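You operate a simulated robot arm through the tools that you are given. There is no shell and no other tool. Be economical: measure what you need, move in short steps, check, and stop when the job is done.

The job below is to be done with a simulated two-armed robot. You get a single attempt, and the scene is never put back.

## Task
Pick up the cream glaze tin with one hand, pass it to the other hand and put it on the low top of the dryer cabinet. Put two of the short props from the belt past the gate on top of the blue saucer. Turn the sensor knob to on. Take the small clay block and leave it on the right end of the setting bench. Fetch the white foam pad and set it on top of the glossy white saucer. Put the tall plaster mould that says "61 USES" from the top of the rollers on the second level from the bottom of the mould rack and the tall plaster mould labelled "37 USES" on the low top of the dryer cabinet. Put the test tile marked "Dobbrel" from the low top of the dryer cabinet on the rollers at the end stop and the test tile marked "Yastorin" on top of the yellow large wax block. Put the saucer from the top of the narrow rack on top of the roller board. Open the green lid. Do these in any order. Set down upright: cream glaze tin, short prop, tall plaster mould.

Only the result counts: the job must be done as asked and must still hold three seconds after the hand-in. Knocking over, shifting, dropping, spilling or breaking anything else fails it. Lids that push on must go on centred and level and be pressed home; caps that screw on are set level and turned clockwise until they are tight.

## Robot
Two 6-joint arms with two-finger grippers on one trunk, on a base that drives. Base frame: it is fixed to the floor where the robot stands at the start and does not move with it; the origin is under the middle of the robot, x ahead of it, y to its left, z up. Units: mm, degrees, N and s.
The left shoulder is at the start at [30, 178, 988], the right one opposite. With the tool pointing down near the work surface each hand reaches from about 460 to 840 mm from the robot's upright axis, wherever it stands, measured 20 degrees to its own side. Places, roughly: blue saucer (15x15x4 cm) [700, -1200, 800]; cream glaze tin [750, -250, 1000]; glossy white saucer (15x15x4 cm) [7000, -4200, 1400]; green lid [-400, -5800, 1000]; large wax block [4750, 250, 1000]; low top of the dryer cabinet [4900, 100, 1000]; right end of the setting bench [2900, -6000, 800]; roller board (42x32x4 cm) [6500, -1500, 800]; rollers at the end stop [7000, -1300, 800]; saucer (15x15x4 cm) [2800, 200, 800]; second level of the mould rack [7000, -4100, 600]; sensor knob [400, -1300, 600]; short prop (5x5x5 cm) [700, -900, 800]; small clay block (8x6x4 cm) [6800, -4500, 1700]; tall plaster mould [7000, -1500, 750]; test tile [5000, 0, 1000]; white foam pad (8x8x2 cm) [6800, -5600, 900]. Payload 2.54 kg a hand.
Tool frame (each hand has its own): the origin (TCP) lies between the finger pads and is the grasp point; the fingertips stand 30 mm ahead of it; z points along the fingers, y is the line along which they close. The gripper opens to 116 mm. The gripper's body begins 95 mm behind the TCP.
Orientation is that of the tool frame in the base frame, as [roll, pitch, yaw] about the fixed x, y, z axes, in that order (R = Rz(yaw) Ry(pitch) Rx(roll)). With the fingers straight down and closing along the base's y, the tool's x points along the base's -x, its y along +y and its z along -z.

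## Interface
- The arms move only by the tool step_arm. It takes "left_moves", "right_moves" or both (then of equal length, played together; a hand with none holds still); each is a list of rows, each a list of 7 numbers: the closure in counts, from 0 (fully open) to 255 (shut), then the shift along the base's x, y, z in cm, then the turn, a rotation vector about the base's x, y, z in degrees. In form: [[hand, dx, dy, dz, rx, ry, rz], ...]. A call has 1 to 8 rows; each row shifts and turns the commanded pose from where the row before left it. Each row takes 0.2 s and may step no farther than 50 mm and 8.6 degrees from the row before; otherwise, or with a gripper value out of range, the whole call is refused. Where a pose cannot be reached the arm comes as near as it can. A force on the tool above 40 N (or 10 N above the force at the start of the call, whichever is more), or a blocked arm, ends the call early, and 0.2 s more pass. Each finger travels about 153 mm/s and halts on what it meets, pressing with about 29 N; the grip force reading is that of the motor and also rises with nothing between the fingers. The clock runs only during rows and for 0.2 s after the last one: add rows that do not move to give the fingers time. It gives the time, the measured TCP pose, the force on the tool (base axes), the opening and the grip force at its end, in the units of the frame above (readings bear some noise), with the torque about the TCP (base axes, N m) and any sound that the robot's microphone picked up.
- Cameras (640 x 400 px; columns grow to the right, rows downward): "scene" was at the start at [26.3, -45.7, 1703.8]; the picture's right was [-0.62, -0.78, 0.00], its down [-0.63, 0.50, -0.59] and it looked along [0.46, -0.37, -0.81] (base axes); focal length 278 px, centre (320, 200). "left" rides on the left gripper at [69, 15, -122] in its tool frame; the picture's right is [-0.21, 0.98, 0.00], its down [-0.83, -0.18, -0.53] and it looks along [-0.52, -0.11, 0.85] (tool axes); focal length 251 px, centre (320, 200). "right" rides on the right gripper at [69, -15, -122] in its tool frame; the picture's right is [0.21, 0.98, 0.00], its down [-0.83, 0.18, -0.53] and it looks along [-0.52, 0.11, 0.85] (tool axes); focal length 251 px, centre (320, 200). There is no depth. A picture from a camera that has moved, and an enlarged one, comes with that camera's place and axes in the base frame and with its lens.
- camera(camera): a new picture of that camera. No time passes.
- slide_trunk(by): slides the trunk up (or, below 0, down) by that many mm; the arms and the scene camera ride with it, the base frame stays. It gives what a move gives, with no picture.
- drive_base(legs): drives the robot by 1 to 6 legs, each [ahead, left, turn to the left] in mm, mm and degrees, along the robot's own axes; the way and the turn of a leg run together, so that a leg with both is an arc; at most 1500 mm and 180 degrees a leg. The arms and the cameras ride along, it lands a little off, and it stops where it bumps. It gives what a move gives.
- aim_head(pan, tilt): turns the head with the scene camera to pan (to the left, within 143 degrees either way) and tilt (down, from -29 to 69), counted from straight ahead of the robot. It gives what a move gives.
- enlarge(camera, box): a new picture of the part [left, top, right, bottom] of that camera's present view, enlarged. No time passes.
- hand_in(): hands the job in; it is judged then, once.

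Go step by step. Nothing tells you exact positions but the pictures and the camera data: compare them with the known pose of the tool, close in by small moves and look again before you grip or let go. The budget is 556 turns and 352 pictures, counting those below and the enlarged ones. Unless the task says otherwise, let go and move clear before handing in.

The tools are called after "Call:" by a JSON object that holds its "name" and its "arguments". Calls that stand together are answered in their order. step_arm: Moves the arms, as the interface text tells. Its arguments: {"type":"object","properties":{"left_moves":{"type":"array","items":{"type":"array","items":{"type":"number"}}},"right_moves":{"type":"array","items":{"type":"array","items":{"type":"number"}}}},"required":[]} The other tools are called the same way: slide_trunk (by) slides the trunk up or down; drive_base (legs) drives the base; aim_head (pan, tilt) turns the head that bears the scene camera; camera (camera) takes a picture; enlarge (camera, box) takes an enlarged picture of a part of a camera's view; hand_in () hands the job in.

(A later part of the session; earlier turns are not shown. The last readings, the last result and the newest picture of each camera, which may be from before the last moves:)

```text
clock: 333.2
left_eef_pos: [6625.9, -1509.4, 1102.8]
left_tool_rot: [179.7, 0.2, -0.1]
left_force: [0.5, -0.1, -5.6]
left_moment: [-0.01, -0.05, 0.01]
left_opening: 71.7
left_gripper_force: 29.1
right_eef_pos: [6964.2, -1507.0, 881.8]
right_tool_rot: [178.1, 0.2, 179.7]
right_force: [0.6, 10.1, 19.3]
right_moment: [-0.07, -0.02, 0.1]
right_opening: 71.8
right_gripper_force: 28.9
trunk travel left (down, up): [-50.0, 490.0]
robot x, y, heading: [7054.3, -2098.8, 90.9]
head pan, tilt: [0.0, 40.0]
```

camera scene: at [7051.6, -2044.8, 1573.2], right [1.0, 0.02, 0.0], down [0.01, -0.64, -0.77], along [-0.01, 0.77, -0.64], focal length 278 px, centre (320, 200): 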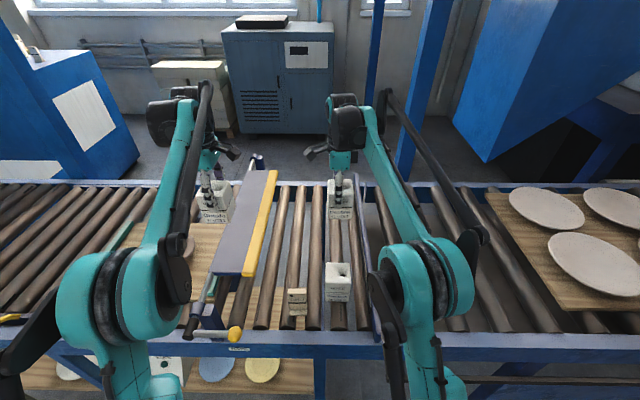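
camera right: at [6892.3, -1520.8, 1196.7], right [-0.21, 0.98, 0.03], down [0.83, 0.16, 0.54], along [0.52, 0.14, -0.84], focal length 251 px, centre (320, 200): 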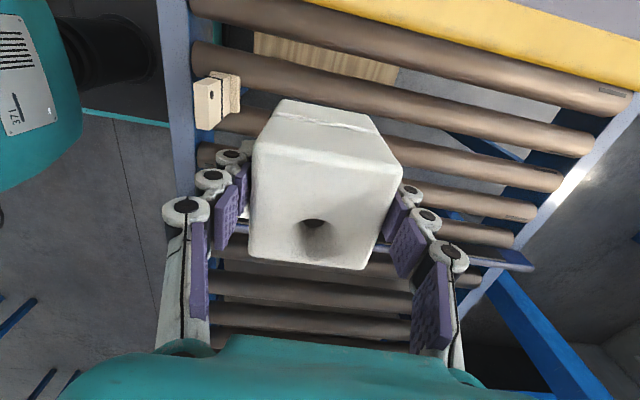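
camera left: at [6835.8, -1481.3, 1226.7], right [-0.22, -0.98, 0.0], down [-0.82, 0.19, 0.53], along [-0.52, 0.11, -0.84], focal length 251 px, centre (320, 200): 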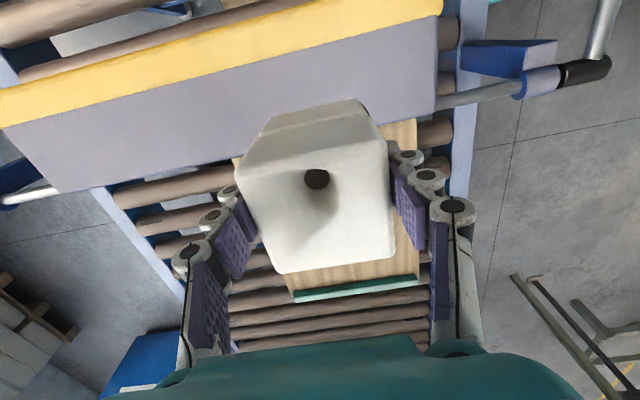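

Seated. Release, rise, then reorient the right hand (yaw to close along x, tilt 40° forward).

Call:
{"name": "step_arm", "arguments": {"right_moves": [[200, 0, 0, 0, 0, 0, 0], [60, 0, 0, 0, 0, 0, 0], [40, 0, 0, 0, 0, 0, 0], [40, 0, 0, 4, 0, 0, 0], [40, 0, 0, 4.5, 0, 0, 0], [40, 0, 0, 4.5, 0, 0, 0], [40, 0, -2, 4, 0, 0, 0]]}}

Call:
{"name": "step_arm", "arguments": {"right_moves": [[40, 0, -2, 0, 0, 0, 8.5], [40, 0, -2, 0, 0, 0, 8.5], [40, 0, -2, 0, 0, 0, 8.5], [40, 0, -2, 0, 0, 0, 8.5], [40, 0, 0, 0, 0, 0, 8.5], [40, 0, 0, 0, 0, 0, 8.5], [40, 0, 0, 0, 0, 0, 8.5], [40, 0, 0, 0, 0, 0, 8.5]]}}

Call:
{"name": "step_arm", "arguments": {"right_moves": [[40, 0, 0, 0, 0, 0, 8.5], [40, 0, 0, 0, 0, 0, 8.5], [40, 0, 0, 0, 0, 0, 5], [40, 0, 0, -1, 8.3, 0, 0], [40, 0, 0, -1, 8.3, 0, 0], [40, 0, 0, -1, 8.3, 0, 0], [40, 0, 0, -1, 8.3, 0, 0], [40, 0, 0, 0, 7, 0, 0]]}}

Call:
{"name": "camera", "arguments": {"camera": "right"}}

Call:
{"name": "camera", "arguments": {"camera": "scene"}}

```text
clock: 334.8
left_eef_pos: [6627.6, -1509.2, 1103.4]
left_tool_rot: [179.8, 0.1, 0.0]
left_force: [0.1, 0.1, -4.9]
left_moment: [-0.01, -0.05, -0.03]
left_opening: 71.6
left_gripper_force: 28.6
right_eef_pos: [6961.7, -1526.9, 1051.7]
right_tool_rot: [178.2, 0.1, 179.8]
right_force: [1.8, -0.4, 1.7]
right_moment: [0.04, 0.01, -0.01]
right_opening: 97.7
right_gripper_force: 0.1
trunk travel left (down, up): [-50.0, 490.0]
robot x, y, heading: [7052.6, -2100.8, 91.1]
head pan, tilt: [0.0, 40.0]
```

```text
clock: 336.6
left_eef_pos: [6625.8, -1508.2, 1102.8]
left_tool_rot: [179.8, 0.1, -0.1]
left_force: [0.2, 0.7, -5.3]
left_moment: [-0.02, -0.05, 0.04]
left_opening: 71.4
left_gripper_force: 28.5
right_eef_pos: [6965.0, -1606.0, 1050.6]
right_tool_rot: [178.2, 0.1, -112.1]
right_force: [0.1, 0.7, 0.4]
right_moment: [0.0, -0.01, 0.02]
right_opening: 97.6
right_gripper_force: 0.1
trunk travel left (down, up): [-50.0, 490.0]
robot x, y, heading: [7053.2, -2102.1, 91.1]
head pan, tilt: [0.0, 40.0]
```

```text
clock: 338.4
left_eef_pos: [6626.7, -1509.6, 1103.2]
left_tool_rot: [179.8, 0.1, 0.0]
left_force: [0.0, -0.2, -5.8]
left_moment: [-0.02, -0.03, -0.02]
left_opening: 71.5
left_gripper_force: 29.2
right_eef_pos: [6963.3, -1606.2, 1010.0]
right_tool_rot: [177.9, 40.4, -90.3]
right_force: [1.1, 0.3, 0.4]
right_moment: [0.02, -0.02, -0.01]
right_opening: 97.6
right_gripper_force: 0.0
trunk travel left (down, up): [-50.0, 490.0]
robot x, y, heading: [7054.5, -2103.1, 91.1]
head pan, tilt: [0.0, 40.0]
```

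```text
148 pictures are left
camera right: at [6982.2, -1737.1, 1057.9], right [-0.98, -0.18, -0.11], down [-0.16, 0.28, 0.95], along [-0.14, 0.94, -0.3], focal length 251 px, centre (320, 200)
```

right: 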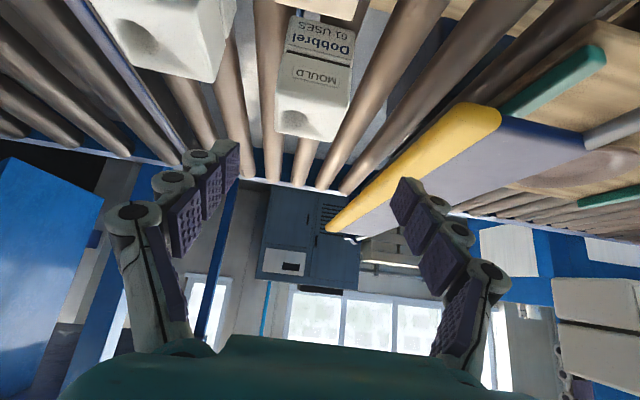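

```text
147 pictures are left
camera scene: at [7051.6, -2046.7, 1573.3], right [1.0, 0.02, 0.0], down [0.01, -0.64, -0.77], along [-0.01, 0.77, -0.64], focal length 278 px, centre (320, 200)
```

scene: 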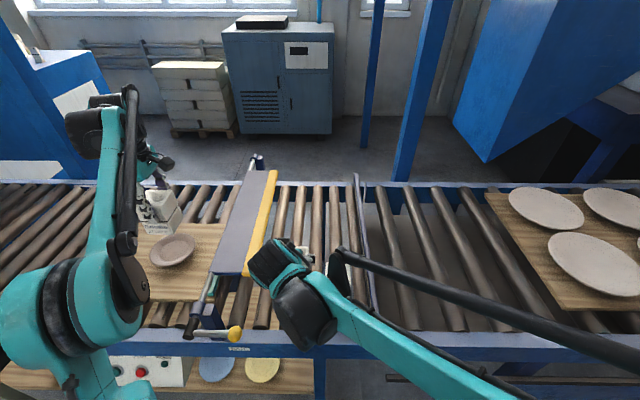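

Call:
{"name": "step_arm", "arguments": {"right_moves": [[40, 0, 2.5, -3.0, 0, 0, 0], [40, 0, 2.5, -3.0, 0, 0, 0], [40, 0, 2.0, -2.4, 0, 0, 0], [40, 0, 0, 0, 0, 0, 0]]}}

Call:
{"name": "camera", "arguments": {"camera": "right"}}

Call:
{"name": "enlarge", "arguments": {"camera": "scene", "box": [240, 200, 400, 330]}}

```text
clock: 339.4
left_eef_pos: [6626.8, -1509.7, 1104.0]
left_tool_rot: [179.8, 0.1, -0.1]
left_force: [0.1, 0.2, -5.2]
left_moment: [0.0, -0.04, 0.02]
left_opening: 71.3
left_gripper_force: 29.3
right_eef_pos: [6962.5, -1534.2, 925.2]
right_tool_rot: [178.0, 40.3, -90.3]
right_force: [1.0, 0.5, 0.2]
right_moment: [0.05, -0.01, 0.02]
right_opening: 97.5
right_gripper_force: 0.1
trunk travel left (down, up): [-50.0, 490.0]
robot x, y, heading: [7051.3, -2104.1, 90.9]
head pan, tilt: [0.0, 40.0]
```

```text
146 pictures are left
camera right: at [6979.5, -1664.9, 974.2], right [-0.98, -0.18, -0.11], down [-0.16, 0.28, 0.95], along [-0.14, 0.94, -0.3], focal length 251 px, centre (320, 200)
```

right: 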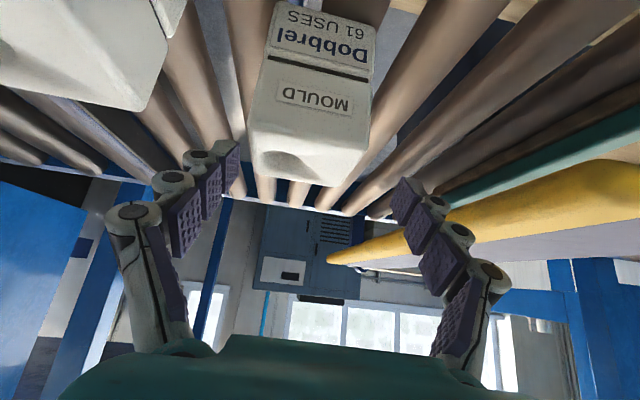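

```text
3.08 times, centred on (320, 265) of scene
camera zoom: at [7051.7, -2046.9, 1573.4], right [1.0, 0.02, 0.0], down [0.01, -0.64, -0.77], along [-0.01, 0.77, -0.64], focal length 854 px, centre (320, 0)
```

zoom: 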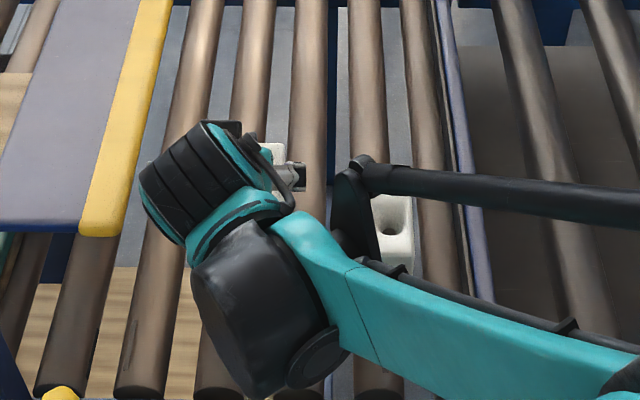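

Call:
{"name": "step_arm", "arguments": {"right_moves": [[40, 0, 1.4, -1.7, 0, 0, 0], [40, 0, 1.4, -1.7, 0, 0, 0], [40, 0, 0, 0, 0, 0, 0]]}}

Call:
{"name": "camera", "arguments": {"camera": "right"}}

```text
clock: 340.2
left_eef_pos: [6625.6, -1509.6, 1102.7]
left_tool_rot: [179.8, 0.2, 0.0]
left_force: [-0.1, -0.7, -4.9]
left_moment: [0.04, -0.04, 0.01]
left_opening: 71.8
left_gripper_force: 29.1
right_eef_pos: [6963.3, -1507.1, 892.7]
right_tool_rot: [178.1, 40.3, -90.4]
right_force: [0.5, 0.5, 0.1]
right_moment: [0.02, 0.0, 0.0]
right_opening: 97.9
right_gripper_force: 0.1
trunk travel left (down, up): [-50.0, 490.0]
robot x, y, heading: [7051.9, -2098.7, 90.8]
head pan, tilt: [0.0, 40.0]
```

```text
144 pictures are left
camera right: at [6981.1, -1636.5, 941.4], right [-0.98, -0.18, -0.11], down [-0.16, 0.28, 0.95], along [-0.14, 0.94, -0.3], focal length 251 px, centre (320, 200)
```

right: 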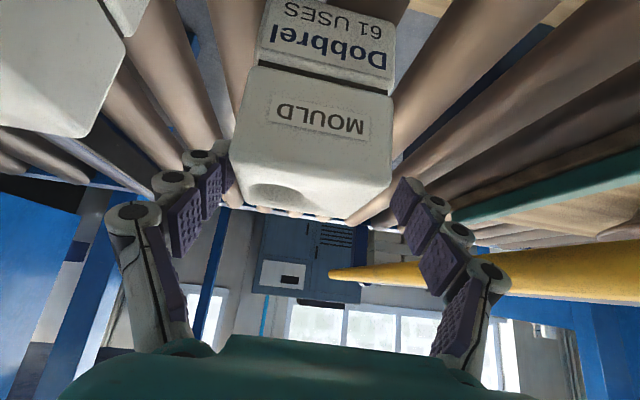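

Call:
{"name": "step_arm", "arguments": {"right_moves": [[40, 0, 1.0, -1.0, 0, 0, 0], [40, 0, 0, 0, 0, 0, 0], [90, 0, 0, 0, 0, 0, 0], [255, 0, 0, 0, 0, 0, 0], [255, 0, 0, 0, 0, 0, 0]]}}

Call:
{"name": "camera", "arguments": {"camera": "right"}}

```text
clock: 341.4
left_eef_pos: [6627.2, -1507.9, 1103.5]
left_tool_rot: [179.7, 0.1, 0.0]
left_force: [0.0, 0.0, -5.6]
left_moment: [0.02, -0.04, -0.03]
left_opening: 71.7
left_gripper_force: 29.2
right_eef_pos: [6962.6, -1495.3, 883.3]
right_tool_rot: [178.0, 40.4, -90.3]
right_force: [4.5, 1.3, 3.3]
right_moment: [0.07, -0.54, 0.08]
right_opening: 72.6
right_gripper_force: 29.1
trunk travel left (down, up): [-50.0, 490.0]
robot x, y, heading: [7054.7, -2102.9, 90.8]
head pan, tilt: [0.0, 40.0]
```

```text
143 pictures are left
camera right: at [6981.0, -1625.6, 930.8], right [-0.98, -0.18, -0.11], down [-0.16, 0.28, 0.95], along [-0.14, 0.94, -0.3], focal length 251 px, centre (320, 200)
```

right: 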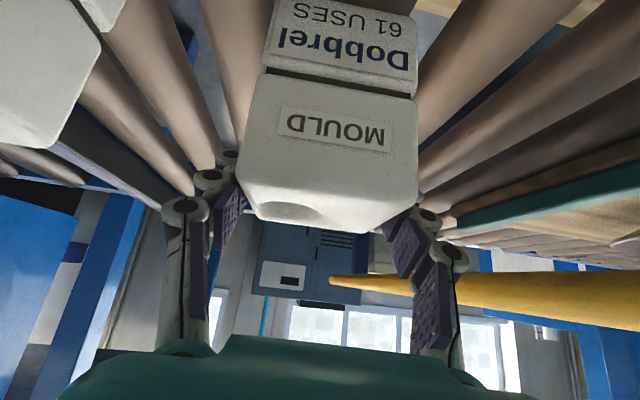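

Gripped with tilt. Lift and check the mould stays upright.

Call:
{"name": "step_arm", "arguments": {"right_moves": [[255, 0, 0, 2, 0, 0, 0], [255, 0, 0, 3, 0, 0, 0], [255, 0, 0, 4, 0, 0, 0], [255, 0, -1, 4, 0, 0, 0], [255, 0, -2, 4, 0, 0, 0], [255, 0, 0, 0, 0, 0, 0]]}}

Call:
{"name": "camera", "arguments": {"camera": "right"}}

Call:
{"name": "camera", "arguments": {"camera": "scene"}}

```text
clock: 342.8
left_eef_pos: [6625.8, -1507.3, 1101.6]
left_tool_rot: [179.6, 0.2, -0.1]
left_force: [0.4, 0.2, -5.3]
left_moment: [-0.01, -0.05, 0.05]
left_opening: 71.5
left_gripper_force: 29.6
right_eef_pos: [6962.6, -1527.6, 1050.8]
right_tool_rot: [178.1, 40.2, -90.3]
right_force: [-0.4, 0.3, -5.2]
right_moment: [0.05, -0.02, -0.02]
right_opening: 71.2
right_gripper_force: 29.2
trunk travel left (down, up): [-50.0, 490.0]
robot x, y, heading: [7049.0, -2103.2, 90.9]
head pan, tilt: [0.0, 40.0]
```

```text
142 pictures are left
camera right: at [6981.5, -1658.7, 1100.0], right [-0.98, -0.18, -0.11], down [-0.16, 0.28, 0.95], along [-0.14, 0.94, -0.31], focal length 251 px, centre (320, 200)
```

right: 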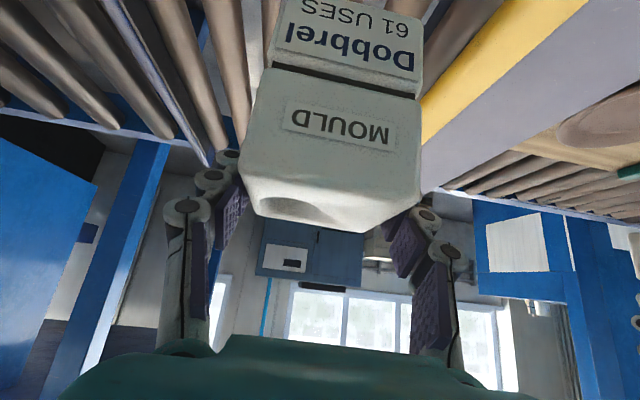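

```text
141 pictures are left
camera scene: at [7051.0, -2044.7, 1573.2], right [1.0, 0.02, 0.0], down [0.01, -0.64, -0.77], along [-0.01, 0.77, -0.64], focal length 278 px, centre (320, 200)
```

scene: 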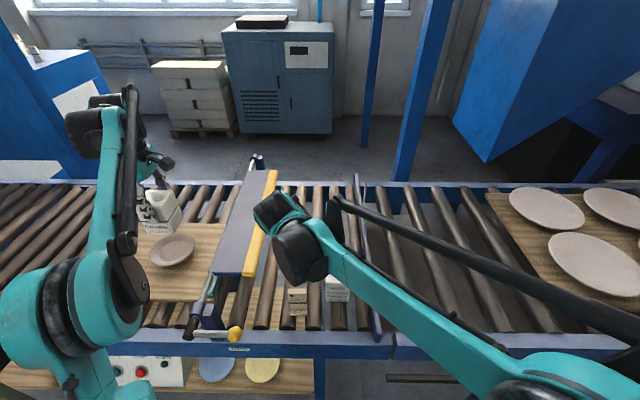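

The mould is upright in the tilted grip. Now go back, around the white machine, to face the mould rack.

Call:
{"name": "drive_base", "arguments": {"legs": [[-450, 0, -0.9], [0, 880, 0]]}}

Call:
{"name": "drive_base", "arguments": {"legs": [[0, 0, -90]]}}

Call:
{"name": "drive_base", "arguments": {"legs": [[-480, 0, 0]]}}

```text
clock: 349.7
left_eef_pos: [5751.9, -1987.0, 1102.4]
left_tool_rot: [179.7, 0.0, 1.1]
left_force: [-1.0, -0.3, -4.9]
left_moment: [0.0, -0.04, 0.0]
left_opening: 71.4
left_gripper_force: 29.0
right_eef_pos: [6090.8, -2000.1, 1052.3]
right_tool_rot: [178.3, 40.3, -89.2]
right_force: [-0.5, 0.4, -6.4]
right_moment: [0.07, -0.01, -0.02]
right_opening: 71.6
right_gripper_force: 28.8
trunk travel left (down, up): [-50.0, 490.0]
robot x, y, heading: [6193.3, -2575.4, 92.2]
head pan, tilt: [0.0, 40.0]
```

```text
clock: 353.9
left_eef_pos: [6768.0, -2119.1, 1102.0]
left_tool_rot: [179.6, 0.1, -87.7]
left_force: [-0.2, 0.0, -5.2]
left_moment: [-0.06, 0.0, 0.04]
left_opening: 71.4
left_gripper_force: 28.6
right_eef_pos: [6762.7, -2457.8, 1052.4]
right_tool_rot: [178.1, 40.2, -178.0]
right_force: [0.0, 0.7, -4.9]
right_moment: [0.01, -0.06, -0.02]
right_opening: 71.4
right_gripper_force: 29.3
trunk travel left (down, up): [-50.0, 490.0]
robot x, y, heading: [6193.7, -2571.6, 3.1]
head pan, tilt: [0.0, 40.0]
```

```text
clock: 356.7
left_eef_pos: [6280.5, -2142.5, 1103.3]
left_tool_rot: [179.8, 0.1, -87.0]
left_force: [-0.8, -0.2, -5.7]
left_moment: [-0.06, -0.03, 0.02]
left_opening: 71.5
left_gripper_force: 29.3
right_eef_pos: [6278.7, -2481.1, 1052.7]
right_tool_rot: [178.1, 40.3, -177.2]
right_force: [-0.2, -0.4, -5.1]
right_moment: [0.0, -0.07, 0.0]
right_opening: 71.5
right_gripper_force: 29.4
trunk travel left (down, up): [-50.0, 490.0]
robot x, y, heading: [5709.6, -2605.5, 3.8]
head pan, tilt: [0.0, 40.0]
```

Call:
{"name": "drive_base", "arguments": {"legs": [[-40, 0, -3.8], [0, -1480, 0]]}}

Call:
{"name": "aim_head", "arguments": {"pan": 0, "tilt": 25}}

Call:
{"name": "camera", "arguments": {"camera": "scene"}}

```text
clock: 364.4
left_eef_pos: [6253.0, -3661.9, 1102.7]
left_tool_rot: [179.7, 0.1, -94.4]
left_force: [0.3, -1.0, -5.6]
left_moment: [-0.04, -0.03, 0.02]
left_opening: 71.7
left_gripper_force: 29.1
right_eef_pos: [6207.8, -3998.0, 1050.9]
right_tool_rot: [178.1, 40.2, 175.4]
right_force: [0.0, 0.0, -5.4]
right_moment: [-0.03, -0.06, 0.03]
right_opening: 71.5
right_gripper_force: 28.7
trunk travel left (down, up): [-50.0, 490.0]
robot x, y, heading: [5631.7, -4043.1, -3.6]
head pan, tilt: [0.0, 40.0]
```

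```text
clock: 365.1
left_eef_pos: [6253.3, -3661.9, 1101.5]
left_tool_rot: [179.7, 0.1, -94.4]
left_force: [-0.3, 0.3, -5.2]
left_moment: [-0.06, -0.01, -0.01]
left_opening: 71.5
left_gripper_force: 29.2
right_eef_pos: [6208.1, -3996.0, 1051.6]
right_tool_rot: [178.1, 40.2, 175.4]
right_force: [0.1, 0.3, -5.9]
right_moment: [-0.03, -0.04, -0.02]
right_opening: 71.5
right_gripper_force: 29.3
trunk travel left (down, up): [-50.0, 490.0]
robot x, y, heading: [5632.1, -4043.0, -3.4]
head pan, tilt: [0.0, 25.0]
```

```text
140 pictures are left
camera scene: at [5691.7, -4046.7, 1596.5], right [-0.06, -1.0, 0.0], down [-0.42, 0.03, -0.91], along [0.9, -0.05, -0.42], focal length 278 px, centre (320, 200)
```

scene: 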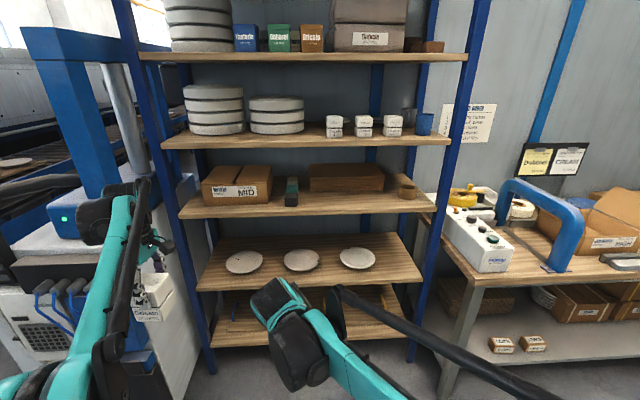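

Call:
{"name": "enlarge", "arguments": {"camera": "scene", "box": [130, 0, 480, 150]}}

Call:
{"name": "enlarge", "arguments": {"camera": "scene", "box": [180, 140, 460, 320]}}

Call:
{"name": "enlarge", "arguments": {"camera": "scene", "box": [420, 160, 640, 320]}}

```text
1.83 times, centred on (305, 75) of scene
camera zoom: at [5691.7, -4046.7, 1596.5], right [-0.06, -1.0, 0.0], down [-0.42, 0.03, -0.91], along [0.9, -0.05, -0.42], focal length 508 px, centre (347, 429)
```

zoom: 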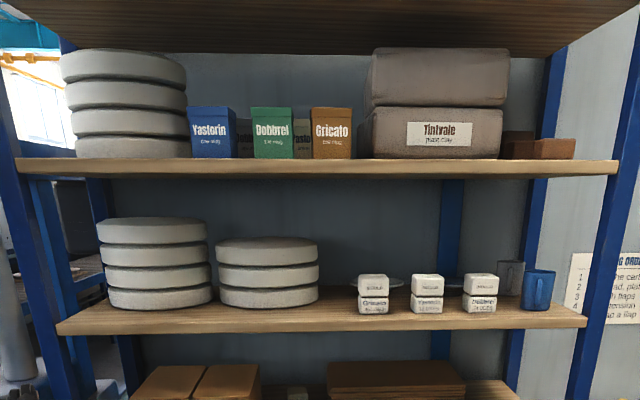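

```text
2.22 times, centred on (320, 230) of scene
camera zoom: at [5691.7, -4046.7, 1596.5], right [-0.06, -1.0, 0.0], down [-0.42, 0.03, -0.91], along [0.9, -0.05, -0.42], focal length 617 px, centre (320, 133)
```

zoom: 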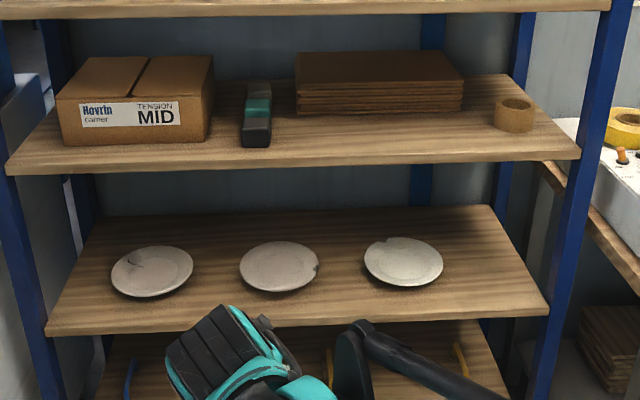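

```text
2.50 times, centred on (530, 240) of scene
camera zoom: at [5691.7, -4046.7, 1596.5], right [-0.06, -1.0, 0.0], down [-0.42, 0.03, -0.91], along [0.9, -0.05, -0.42], focal length 694 px, centre (-205, 100)
```

zoom: 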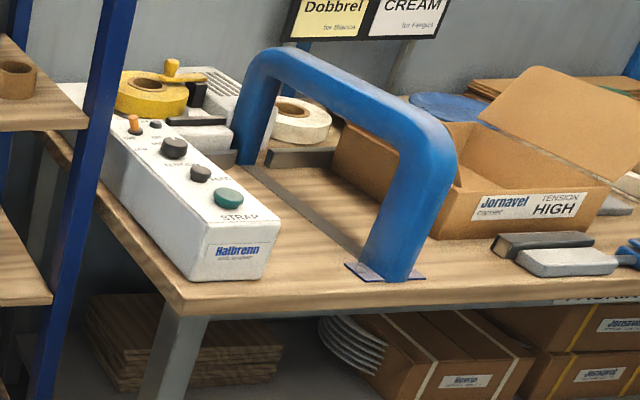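

I can see the rack well: level 2 (z≈592) holds three saucers with a free front strip. I'll pull the left hand back, position, and lower the right hand.

Call:
{"name": "step_arm", "arguments": {"left_moves": [[255, -4, 0, 0, 0, 0, 0], [255, -4, 0, 0, 0, 0, 0], [255, -4, 0, 0, 0, 0, 0], [255, -4, 0, 0, 0, 0, 0], [255, -4, 0, 0, 0, 0, 0]]}}

Call:
{"name": "drive_base", "arguments": {"legs": [[350, -200, 3.4]]}}

Call:
{"name": "slide_trunk", "arguments": {"by": -48}}

Call:
{"name": "step_arm", "arguments": {"right_moves": [[255, 0, 0, -4.5, 0, 0, 0], [255, 0, 0, -4.5, 0, 0, 0], [255, 1, 0, -4.5, 0, 0, 0], [255, 1, 0, -4.5, 0, 0, 0], [255, 1, 0, -4.5, 0, 0, 0], [255, 1, 0, -4.5, 0, 0, 0]]}}

```text
clock: 366.3
left_eef_pos: [6051.8, -3663.3, 1101.1]
left_tool_rot: [179.8, 0.1, -94.4]
left_force: [0.0, -0.4, -5.2]
left_moment: [-0.06, -0.02, 0.01]
left_opening: 71.4
left_gripper_force: 28.7
right_eef_pos: [6205.6, -3996.4, 1053.3]
right_tool_rot: [178.0, 40.4, 175.3]
right_force: [-0.9, 0.2, -5.4]
right_moment: [0.01, -0.04, -0.01]
right_opening: 71.5
right_gripper_force: 28.9
trunk travel left (down, up): [-50.0, 490.0]
robot x, y, heading: [5627.6, -4042.7, -3.5]
head pan, tilt: [0.0, 25.0]
```

```text
clock: 368.8
left_eef_pos: [6371.6, -3844.3, 1101.2]
left_tool_rot: [179.7, 0.1, -90.9]
left_force: [-0.3, 0.5, -5.3]
left_moment: [-0.06, 0.01, -0.03]
left_opening: 71.7
left_gripper_force: 29.0
right_eef_pos: [6546.5, -4168.4, 1051.7]
right_tool_rot: [178.0, 40.2, 178.9]
right_force: [0.3, -0.4, -5.2]
right_moment: [0.04, -0.04, -0.01]
right_opening: 71.6
right_gripper_force: 28.7
trunk travel left (down, up): [-50.0, 490.0]
robot x, y, heading: [5976.0, -4251.1, 0.3]
head pan, tilt: [0.0, 25.0]
```

```text
clock: 369.7
left_eef_pos: [6371.4, -3844.9, 1053.6]
left_tool_rot: [179.7, 0.0, -90.9]
left_force: [-0.4, 0.6, -4.8]
left_moment: [-0.06, -0.02, -0.02]
left_opening: 71.4
left_gripper_force: 29.0
right_eef_pos: [6545.4, -4168.3, 1004.4]
right_tool_rot: [178.2, 40.4, 178.9]
right_force: [0.4, 0.1, -5.9]
right_moment: [-0.02, -0.03, -0.01]
right_opening: 71.8
right_gripper_force: 29.1
trunk travel left (down, up): [-2.0, 538.0]
robot x, y, heading: [5972.4, -4253.1, -0.0]
head pan, tilt: [0.0, 25.0]
```

```text
clock: 371.1
left_eef_pos: [6372.5, -3843.3, 1053.3]
left_tool_rot: [179.7, 0.0, -90.8]
left_force: [0.5, -1.1, -5.8]
left_moment: [-0.06, 0.0, 0.01]
left_opening: 71.4
left_gripper_force: 28.7
right_eef_pos: [6587.7, -4169.0, 731.9]
right_tool_rot: [178.1, 40.2, 179.0]
right_force: [-0.2, 0.0, -6.3]
right_moment: [-0.01, -0.07, -0.02]
right_opening: 71.5
right_gripper_force: 29.1
trunk travel left (down, up): [-2.0, 538.0]
robot x, y, heading: [5971.8, -4250.7, 0.2]
head pan, tilt: [0.0, 25.0]
```

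Call:
{"name": "drive_base", "arguments": {"legs": [[170, 0, 0]]}}

Call:
{"name": "camera", "arguments": {"camera": "right"}}

Call:
{"name": "aim_head", "arguments": {"pan": 0, "tilt": 45}}

Call:
{"name": "camera", "arguments": {"camera": "scene"}}

```text
clock: 372.6
left_eef_pos: [6550.3, -3844.6, 1053.3]
left_tool_rot: [179.7, 0.0, -91.1]
left_force: [0.4, 0.6, -5.5]
left_moment: [-0.06, 0.02, 0.01]
left_opening: 71.4
left_gripper_force: 28.7
right_eef_pos: [6764.1, -4171.3, 732.9]
right_tool_rot: [178.1, 40.2, 178.7]
right_force: [0.3, -1.0, -6.0]
right_moment: [0.01, -0.13, -0.02]
right_opening: 71.5
right_gripper_force: 29.2
trunk travel left (down, up): [-2.0, 538.0]
robot x, y, heading: [6148.8, -4246.2, -0.1]
head pan, tilt: [0.0, 25.0]
```

```text
136 pictures are left
camera right: at [6632.3, -4187.1, 780.9], right [-0.16, 0.98, -0.11], down [0.29, 0.16, 0.95], along [0.94, 0.12, -0.31], focal length 251 px, centre (320, 200)
```

right: 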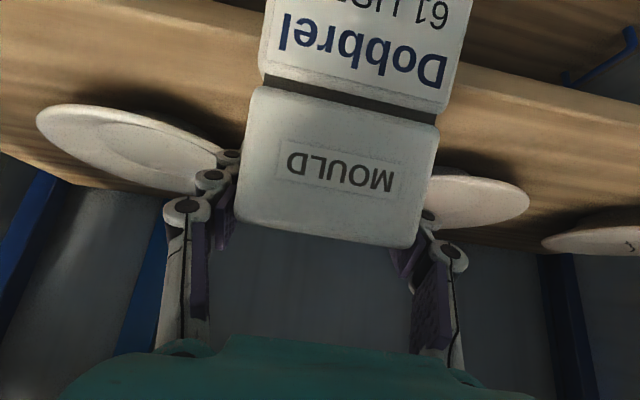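

```text
clock: 373.4
left_eef_pos: [6550.0, -3844.4, 1053.0]
left_tool_rot: [179.8, 0.0, -91.2]
left_force: [-0.4, -0.1, -5.5]
left_moment: [-0.05, -0.01, 0.0]
left_opening: 71.4
left_gripper_force: 29.0
right_eef_pos: [6764.3, -4170.8, 735.3]
right_tool_rot: [178.1, 40.2, 178.6]
right_force: [0.4, -0.5, -5.3]
right_moment: [-0.02, -0.17, 0.0]
right_opening: 71.5
right_gripper_force: 28.7
trunk travel left (down, up): [-2.0, 538.0]
robot x, y, heading: [6146.8, -4249.5, -0.0]
head pan, tilt: [0.0, 45.0]
```

```text
135 pictures are left
camera scene: at [6199.6, -4249.6, 1518.1], right [0.0, -1.0, 0.0], down [-0.71, 0.0, -0.71], along [0.71, 0.0, -0.71], focal length 278 px, centre (320, 200)
```

scene: 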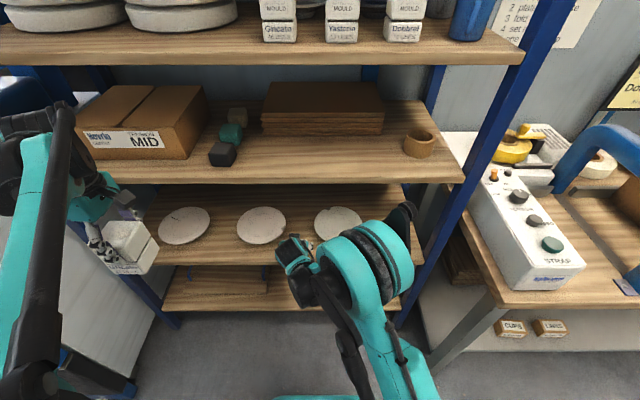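

Call:
{"name": "drive_base", "arguments": {"legs": [[95, 0, 0]]}}

Call:
{"name": "step_arm", "arguments": {"right_moves": [[255, 0, 0, -2.5, 0, 0, 0], [255, 0, 0, -2, 0, 0, 0], [255, 0, 0, 0, 0, 0, 0]]}}

Call:
{"name": "camera", "arguments": {"camera": "right"}}

Call:
{"name": "enlarge", "arguments": {"camera": "scene", "box": [180, 160, 440, 340]}}

```text
clock: 374.6
left_eef_pos: [6645.9, -3846.9, 1053.3]
left_tool_rot: [179.7, 0.1, -91.1]
left_force: [0.5, -0.1, -6.7]
left_moment: [-0.06, 0.02, -0.01]
left_opening: 71.4
left_gripper_force: 28.7
right_eef_pos: [6858.9, -4173.6, 733.1]
right_tool_rot: [178.2, 40.1, 178.5]
right_force: [0.4, -0.1, -4.4]
right_moment: [-0.01, -0.16, 0.0]
right_opening: 71.7
right_gripper_force: 29.5
trunk travel left (down, up): [-2.0, 538.0]
robot x, y, heading: [6243.8, -4251.2, -0.3]
head pan, tilt: [0.0, 45.0]
```

```text
clock: 375.4
left_eef_pos: [6644.6, -3846.1, 1054.5]
left_tool_rot: [179.9, 0.1, -91.2]
left_force: [0.3, -0.4, -6.1]
left_moment: [-0.02, -0.01, 0.02]
left_opening: 71.8
left_gripper_force: 29.3
right_eef_pos: [6859.1, -4173.5, 688.3]
right_tool_rot: [178.0, 40.4, 178.6]
right_force: [7.9, 2.9, 15.7]
right_moment: [-0.63, 0.42, 0.18]
right_opening: 70.8
right_gripper_force: 28.7
trunk travel left (down, up): [-2.0, 538.0]
robot x, y, heading: [6244.1, -4252.3, -0.2]
head pan, tilt: [0.0, 45.0]
```

```text
134 pictures are left
camera right: at [6726.6, -4188.7, 735.3], right [-0.16, 0.98, -0.11], down [0.28, 0.16, 0.95], along [0.95, 0.12, -0.3], focal length 251 px, centre (320, 200)
```

right: 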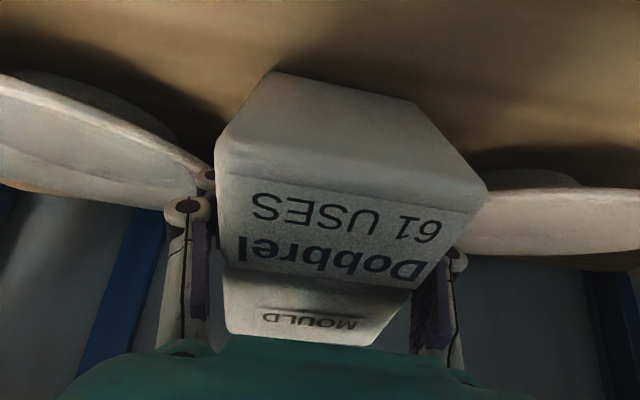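

```text
2.22 times, centred on (310, 250) of scene
camera zoom: at [6292.5, -4249.9, 1518.1], right [0.0, -1.0, 0.0], down [-0.71, 0.0, -0.71], along [0.71, 0.0, -0.71], focal length 617 px, centre (342, 89)
```

zoom: 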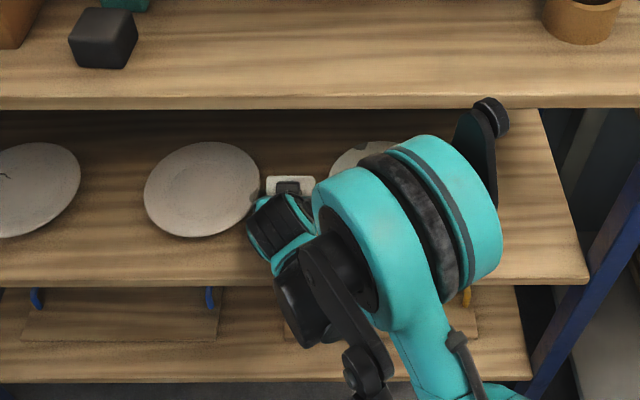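

Contact came earlier than expected and the mould pivoted in the grip. Raise a little and look.

Call:
{"name": "step_arm", "arguments": {"right_moves": [[255, 0, 0, 1, 0, 0, 0], [255, 0, 0, 0, 0, 0, 0]]}}

Call:
{"name": "camera", "arguments": {"camera": "right"}}

```text
clock: 376.0
left_eef_pos: [6644.8, -3847.0, 1053.6]
left_tool_rot: [179.9, 0.1, -91.2]
left_force: [-0.2, 0.6, -5.6]
left_moment: [-0.03, 0.01, 0.02]
left_opening: 71.3
left_gripper_force: 29.0
right_eef_pos: [6858.6, -4173.3, 697.0]
right_tool_rot: [178.1, 40.2, 178.4]
right_force: [0.9, -0.5, -5.4]
right_moment: [-0.04, -0.12, -0.01]
right_opening: 70.9
right_gripper_force: 28.9
trunk travel left (down, up): [-2.0, 538.0]
robot x, y, heading: [6244.5, -4244.2, -0.0]
head pan, tilt: [0.0, 45.0]
```

```text
132 pictures are left
camera right: at [6726.5, -4189.6, 745.0], right [-0.16, 0.98, -0.11], down [0.29, 0.16, 0.95], along [0.94, 0.12, -0.31], focal length 251 px, centre (320, 200)
```

right: 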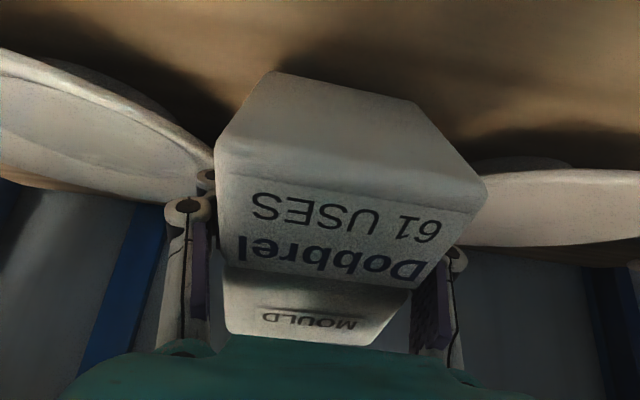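

The mould pivots easily in the grip, so a lighter squeeze should let it swing upright by gravity just above the shelf. I'll loosen gradually.

Call:
{"name": "step_arm", "arguments": {"right_moves": [[140, 0, 0, -0.3, 0, 0, 0], [140, 0, 0, 0, 0, 0, 0]]}}

Call:
{"name": "step_arm", "arguments": {"right_moves": [[115, 0, 0, 0, 0, 0, 0], [115, 0, 0, 0, 0, 0, 0]]}}

Call:
{"name": "camera", "arguments": {"camera": "right"}}

```text
clock: 376.6
left_eef_pos: [6645.0, -3845.1, 1054.2]
left_tool_rot: [179.7, 0.1, -91.2]
left_force: [-0.6, 0.5, -5.5]
left_moment: [-0.05, 0.0, 0.02]
left_opening: 71.5
left_gripper_force: 29.1
right_eef_pos: [6858.2, -4174.4, 695.0]
right_tool_rot: [178.0, 40.3, 178.7]
right_force: [-0.7, -0.5, -4.7]
right_moment: [0.01, -0.13, -0.02]
right_opening: 71.0
right_gripper_force: 29.5
trunk travel left (down, up): [-2.0, 538.0]
robot x, y, heading: [6242.5, -4250.2, -0.2]
head pan, tilt: [0.0, 45.0]
```

```text
clock: 377.2
left_eef_pos: [6644.5, -3846.4, 1053.9]
left_tool_rot: [179.8, 0.2, -91.2]
left_force: [-0.5, 0.5, -5.4]
left_moment: [-0.07, 0.02, 0.01]
left_opening: 71.4
left_gripper_force: 29.2
right_eef_pos: [6857.8, -4173.2, 694.9]
right_tool_rot: [178.1, 40.3, 178.6]
right_force: [0.1, -0.3, -5.9]
right_moment: [0.02, -0.12, -0.03]
right_opening: 71.0
right_gripper_force: 29.2
trunk travel left (down, up): [-2.0, 538.0]
robot x, y, heading: [6240.3, -4247.4, -0.0]
head pan, tilt: [0.0, 45.0]
```

```text
131 pictures are left
camera right: at [6726.2, -4189.2, 743.1], right [-0.16, 0.98, -0.11], down [0.29, 0.16, 0.95], along [0.94, 0.12, -0.3], focal length 251 px, centre (320, 200)
```

right: 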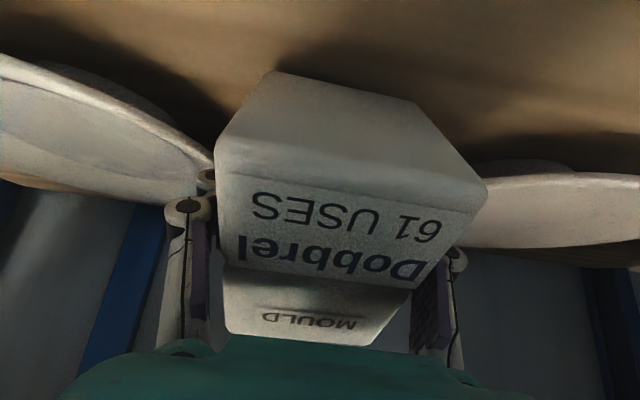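

Call:
{"name": "step_arm", "arguments": {"right_moves": [[104, 0, 0, 0, 0, 0, 0]]}}

Call:
{"name": "step_arm", "arguments": {"right_moves": [[101, 0, 0, 0, 0, 0, 0]]}}

```text
clock: 377.6
left_eef_pos: [6645.0, -3845.9, 1053.4]
left_tool_rot: [179.8, 0.1, -91.2]
left_force: [-0.5, -0.2, -4.8]
left_moment: [-0.06, 0.01, 0.0]
left_opening: 71.4
left_gripper_force: 28.9
right_eef_pos: [6857.4, -4173.9, 696.7]
right_tool_rot: [178.0, 40.3, 178.7]
right_force: [0.3, -0.7, -4.7]
right_moment: [0.01, -0.1, 0.03]
right_opening: 71.1
right_gripper_force: 28.0
trunk travel left (down, up): [-2.0, 538.0]
robot x, y, heading: [6238.8, -4250.6, -0.4]
head pan, tilt: [0.0, 45.0]
```

```text
clock: 378.0
left_eef_pos: [6644.1, -3845.2, 1052.9]
left_tool_rot: [179.9, 0.0, -91.2]
left_force: [0.3, -0.1, -5.9]
left_moment: [-0.05, -0.01, 0.01]
left_opening: 71.5
left_gripper_force: 29.5
right_eef_pos: [6857.5, -4173.5, 695.0]
right_tool_rot: [178.2, 40.4, 178.6]
right_force: [1.0, 1.0, 0.4]
right_moment: [-0.16, 0.11, -0.02]
right_opening: 71.3
right_gripper_force: 29.2
trunk travel left (down, up): [-2.0, 538.0]
robot x, y, heading: [6242.5, -4250.0, -0.3]
head pan, tilt: [0.0, 45.0]
```

Call:
{"name": "camera", "arguments": {"camera": "right"}}

```text
130 pictures are left
camera right: at [6726.1, -4189.1, 743.5], right [-0.16, 0.98, -0.11], down [0.28, 0.16, 0.95], along [0.95, 0.12, -0.3], focal length 251 px, centre (320, 200)
```

right: 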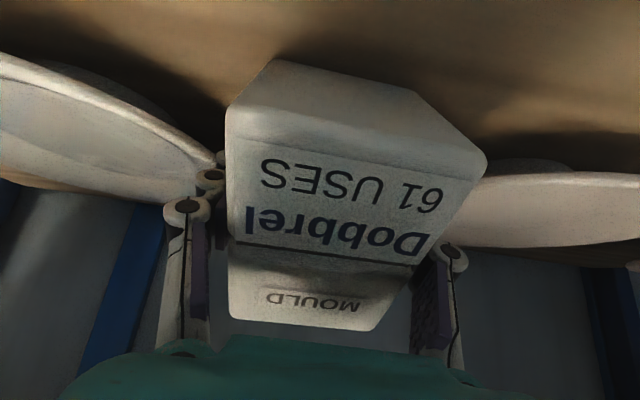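

It's swinging back. Raise slightly with the light grip so it can rotate further.

Call:
{"name": "step_arm", "arguments": {"right_moves": [[101, 0, 0, 0.8, 0, 0, 0]]}}

Call:
{"name": "camera", "arguments": {"camera": "right"}}

```text
clock: 378.4
left_eef_pos: [6646.3, -3846.6, 1053.5]
left_tool_rot: [179.8, 0.1, -91.2]
left_force: [0.4, 0.4, -5.5]
left_moment: [-0.04, 0.01, 0.0]
left_opening: 71.4
left_gripper_force: 28.7
right_eef_pos: [6858.2, -4174.0, 704.4]
right_tool_rot: [178.0, 40.4, 178.6]
right_force: [0.1, -2.4, -1.2]
right_moment: [-0.23, 0.11, -0.38]
right_opening: 71.9
right_gripper_force: 1.9
trunk travel left (down, up): [-2.0, 538.0]
robot x, y, heading: [6244.3, -4248.3, -0.4]
head pan, tilt: [0.0, 45.0]
```

```text
129 pictures are left
camera right: at [6726.0, -4188.8, 752.0], right [-0.16, 0.98, -0.11], down [0.28, 0.16, 0.95], along [0.95, 0.12, -0.3], focal length 251 px, centre (320, 200)
```

right: 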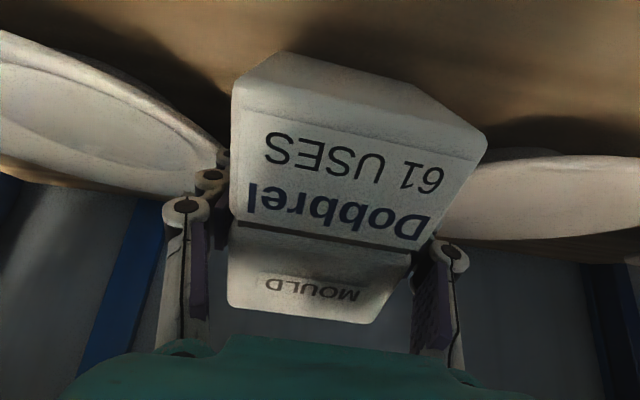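

It's near balance. I'll re-tighten and rotate the hand toward horizontal to bring the mould upright.

Call:
{"name": "step_arm", "arguments": {"right_moves": [[255, 0, 0, 0, 0, 0, 0], [255, 0, 0, 1.5, 0, 0, 0], [255, 0, 0, 1, 0, -8, 0], [255, 0, 0, 0.5, 0, -8, 0], [255, 0, 0, 0, 0, 0, 0]]}}

Call:
{"name": "camera", "arguments": {"camera": "right"}}

```text
clock: 379.6
left_eef_pos: [6645.1, -3846.4, 1054.1]
left_tool_rot: [179.8, 0.1, -91.2]
left_force: [0.1, 0.2, -5.5]
left_moment: [-0.09, -0.01, -0.01]
left_opening: 71.6
left_gripper_force: 29.0
right_eef_pos: [6857.3, -4171.5, 734.4]
right_tool_rot: [177.3, 56.2, 177.9]
right_force: [-0.1, 0.1, -5.1]
right_moment: [-0.01, -0.11, -0.03]
right_opening: 71.1
right_gripper_force: 28.8
trunk travel left (down, up): [-2.0, 538.0]
robot x, y, heading: [6241.4, -4249.7, -0.0]
head pan, tilt: [0.0, 45.0]
```

```text
128 pictures are left
camera right: at [6718.2, -4188.3, 744.1], right [-0.12, 0.98, -0.15], down [0.01, 0.16, 0.99], along [0.99, 0.12, -0.03], focal length 251 px, centre (320, 200)
```

right: 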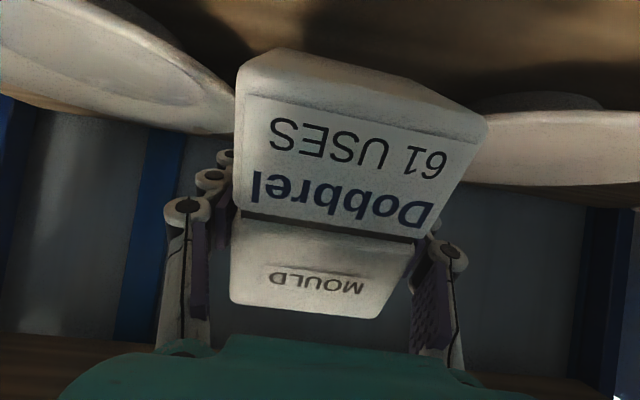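

Call:
{"name": "step_arm", "arguments": {"right_moves": [[255, 0, 0, 0, 0, -8, 0], [255, 0, 0, 0, 0, -8, 0], [255, 0, 0, 0, 0, 0, 0]]}}

Call:
{"name": "camera", "arguments": {"camera": "right"}}

```text
clock: 380.4
left_eef_pos: [6645.0, -3847.0, 1051.8]
left_tool_rot: [179.8, 0.2, -91.2]
left_force: [-1.0, 0.2, -5.3]
left_moment: [-0.04, 0.0, 0.05]
left_opening: 71.7
left_gripper_force: 28.6
right_eef_pos: [6887.3, -4152.8, 758.1]
right_tool_rot: [175.7, 72.2, 176.4]
right_force: [-0.3, -0.1, -5.9]
right_moment: [-0.05, -0.12, -0.01]
right_opening: 71.3
right_gripper_force: 28.5
right hand out of reach, approached as far as the arm can: row 1, 2
trunk travel left (down, up): [-2.0, 538.0]
robot x, y, heading: [6244.7, -4250.3, -0.2]
head pan, tilt: [0.0, 45.0]
```

```text
127 pictures are left
camera right: at [6749.6, -4168.1, 729.2], right [-0.08, 0.98, -0.18], down [-0.26, 0.16, 0.95], along [0.96, 0.12, 0.24], focal length 251 px, centre (320, 200)
```

right: 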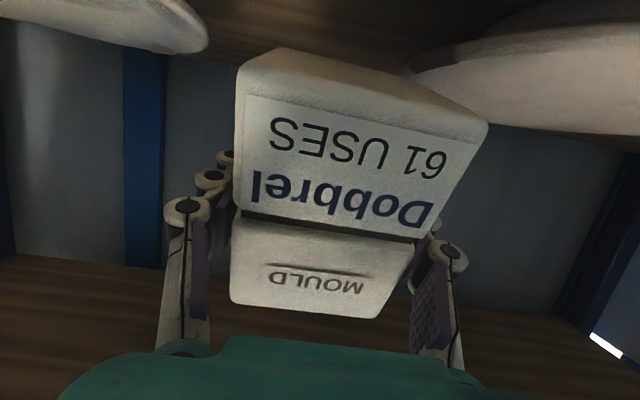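

Call:
{"name": "step_arm", "arguments": {"right_moves": [[255, 0, -1, -2, 0, 0, 0], [255, 0, -0.5, -2, 0, 0, 0], [255, 0, 0, 0, 0, 0, 0]]}}

Call:
{"name": "camera", "arguments": {"camera": "right"}}

Call:
{"name": "enlarge", "arguments": {"camera": "scene", "box": [180, 160, 440, 340]}}

```text
clock: 381.2
left_eef_pos: [6644.2, -3847.2, 1054.4]
left_tool_rot: [179.8, 0.2, -91.2]
left_force: [0.4, -1.0, -4.9]
left_moment: [-0.06, 0.02, 0.0]
left_opening: 71.4
left_gripper_force: 29.4
right_eef_pos: [6906.3, -4153.2, 731.7]
right_tool_rot: [175.7, 72.2, 176.5]
right_force: [-0.7, -0.3, -1.9]
right_moment: [0.09, -0.03, 0.07]
right_opening: 71.2
right_gripper_force: 28.5
right hand out of reach, approached as far as the arm can: row 1, 2
trunk travel left (down, up): [-2.0, 538.0]
robot x, y, heading: [6240.5, -4246.1, -0.2]
head pan, tilt: [0.0, 45.0]
```

```text
126 pictures are left
camera right: at [6769.4, -4169.3, 703.3], right [-0.08, 0.98, -0.18], down [-0.26, 0.16, 0.95], along [0.96, 0.12, 0.24], focal length 251 px, centre (320, 200)
```

right: 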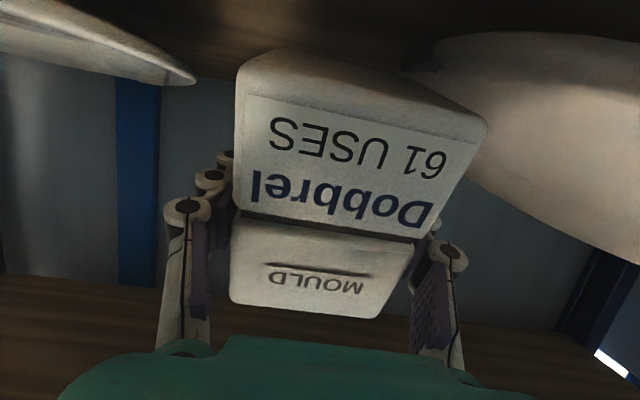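

```text
2.22 times, centred on (310, 250) of scene
camera zoom: at [6293.3, -4250.0, 1518.1], right [0.0, -1.0, 0.0], down [-0.71, 0.0, -0.71], along [0.71, 0.0, -0.71], focal length 617 px, centre (342, 89)
```

zoom: 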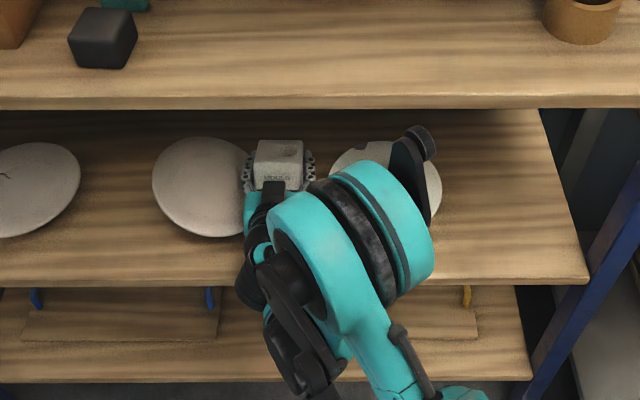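

The fingers are close to the middle saucer. Raise and shift away from it.

Call:
{"name": "step_arm", "arguments": {"right_moves": [[255, -1, -1, 2, 0, 0, 0], [255, -1, -1.5, 1, 0, 0, 0], [255, 0, 0, 0, 0, 0, 0]]}}

Call:
{"name": "enlarge", "arguments": {"camera": "scene", "box": [180, 160, 440, 340]}}

Call:
{"name": "camera", "arguments": {"camera": "right"}}

```text
clock: 382.0
left_eef_pos: [6645.0, -3846.1, 1052.9]
left_tool_rot: [179.9, 0.1, -91.2]
left_force: [1.5, 0.7, -5.6]
left_moment: [-0.06, 0.02, 0.01]
left_opening: 71.8
left_gripper_force: 29.2
right_eef_pos: [6895.3, -4175.7, 767.1]
right_tool_rot: [175.6, 72.1, 176.4]
right_force: [0.0, 0.6, -5.0]
right_moment: [-0.02, -0.11, 0.0]
right_opening: 71.1
right_gripper_force: 29.1
right hand out of reach, approached as far as the arm can: row 2
trunk travel left (down, up): [-2.0, 538.0]
robot x, y, heading: [6238.4, -4250.1, -0.3]
head pan, tilt: [0.0, 45.0]
```

```text
2.22 times, centred on (310, 250) of scene
camera zoom: at [6293.7, -4249.9, 1518.0], right [0.0, -1.0, 0.0], down [-0.71, 0.0, -0.71], along [0.71, 0.0, -0.71], focal length 617 px, centre (342, 89)
```

zoom: 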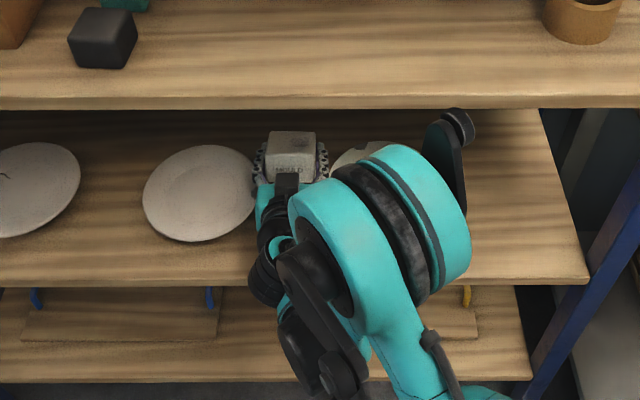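

```text
123 pictures are left
camera right: at [6757.1, -4190.8, 738.4], right [-0.08, 0.98, -0.18], down [-0.26, 0.16, 0.95], along [0.96, 0.12, 0.24], focal length 251 px, centre (320, 200)
```

right: 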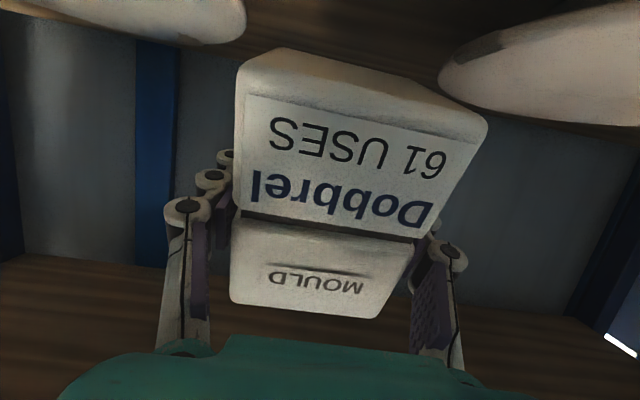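

Call:
{"name": "drive_base", "arguments": {"legs": [[-75, 0, 0]]}}

Call:
{"name": "step_arm", "arguments": {"right_moves": [[255, 1, 0, -2, 0, 0, 0], [255, 1, 0, -2, 0, 0, 0], [255, 0, 0, 0, 0, 0, 0]]}}

Call:
{"name": "enlarge", "arguments": {"camera": "scene", "box": [180, 160, 440, 340]}}

Call:
{"name": "camera", "arguments": {"camera": "right"}}

```text
clock: 383.0
left_eef_pos: [6567.0, -3845.8, 1054.6]
left_tool_rot: [179.8, 0.2, -91.1]
left_force: [-0.3, -0.3, -5.3]
left_moment: [-0.06, -0.07, 0.0]
left_opening: 71.4
left_gripper_force: 29.2
right_eef_pos: [6816.6, -4174.9, 767.5]
right_tool_rot: [175.6, 72.3, 176.4]
right_force: [0.0, 0.2, -5.1]
right_moment: [0.06, -0.12, 0.01]
right_opening: 71.2
right_gripper_force: 28.8
trunk travel left (down, up): [-2.0, 538.0]
robot x, y, heading: [6165.3, -4250.8, -0.2]
head pan, tilt: [0.0, 45.0]
```

```text
clock: 383.8
left_eef_pos: [6567.0, -3845.5, 1054.0]
left_tool_rot: [179.8, 0.1, -91.2]
left_force: [0.4, -0.8, -5.2]
left_moment: [-0.01, -0.01, 0.0]
left_opening: 71.5
left_gripper_force: 29.2
right_eef_pos: [6842.4, -4170.1, 730.1]
right_tool_rot: [175.7, 72.1, 176.5]
right_force: [-0.4, 0.5, -5.3]
right_moment: [0.0, -0.1, 0.01]
right_opening: 71.4
right_gripper_force: 28.9
right hand out of reach, approached as far as the arm can: row 1
trunk travel left (down, up): [-2.0, 538.0]
robot x, y, heading: [6163.0, -4251.1, 0.0]
head pan, tilt: [0.0, 45.0]
```

```text
2.22 times, centred on (310, 250) of scene
camera zoom: at [6216.7, -4249.8, 1518.1], right [0.0, -1.0, 0.0], down [-0.71, 0.0, -0.71], along [0.71, 0.0, -0.71], focal length 617 px, centre (342, 89)
```

zoom: 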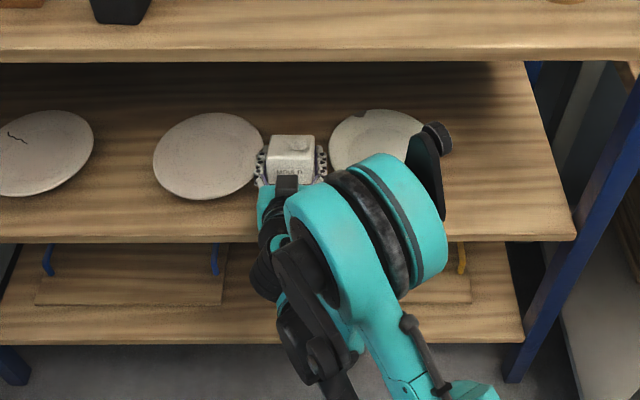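

```text
121 pictures are left
camera right: at [6705.2, -4186.5, 701.1], right [-0.08, 0.98, -0.18], down [-0.26, 0.16, 0.95], along [0.96, 0.12, 0.24], focal length 251 px, centre (320, 200)
```

right: 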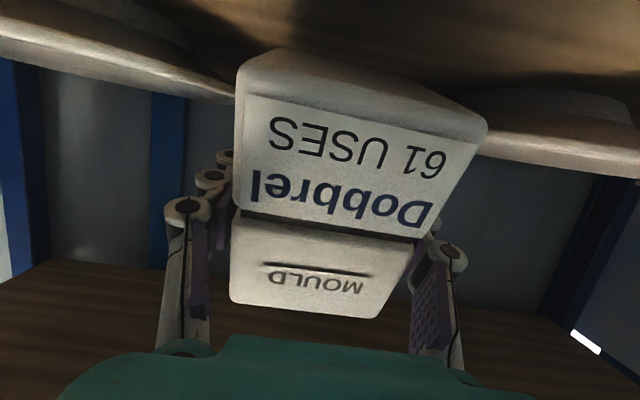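

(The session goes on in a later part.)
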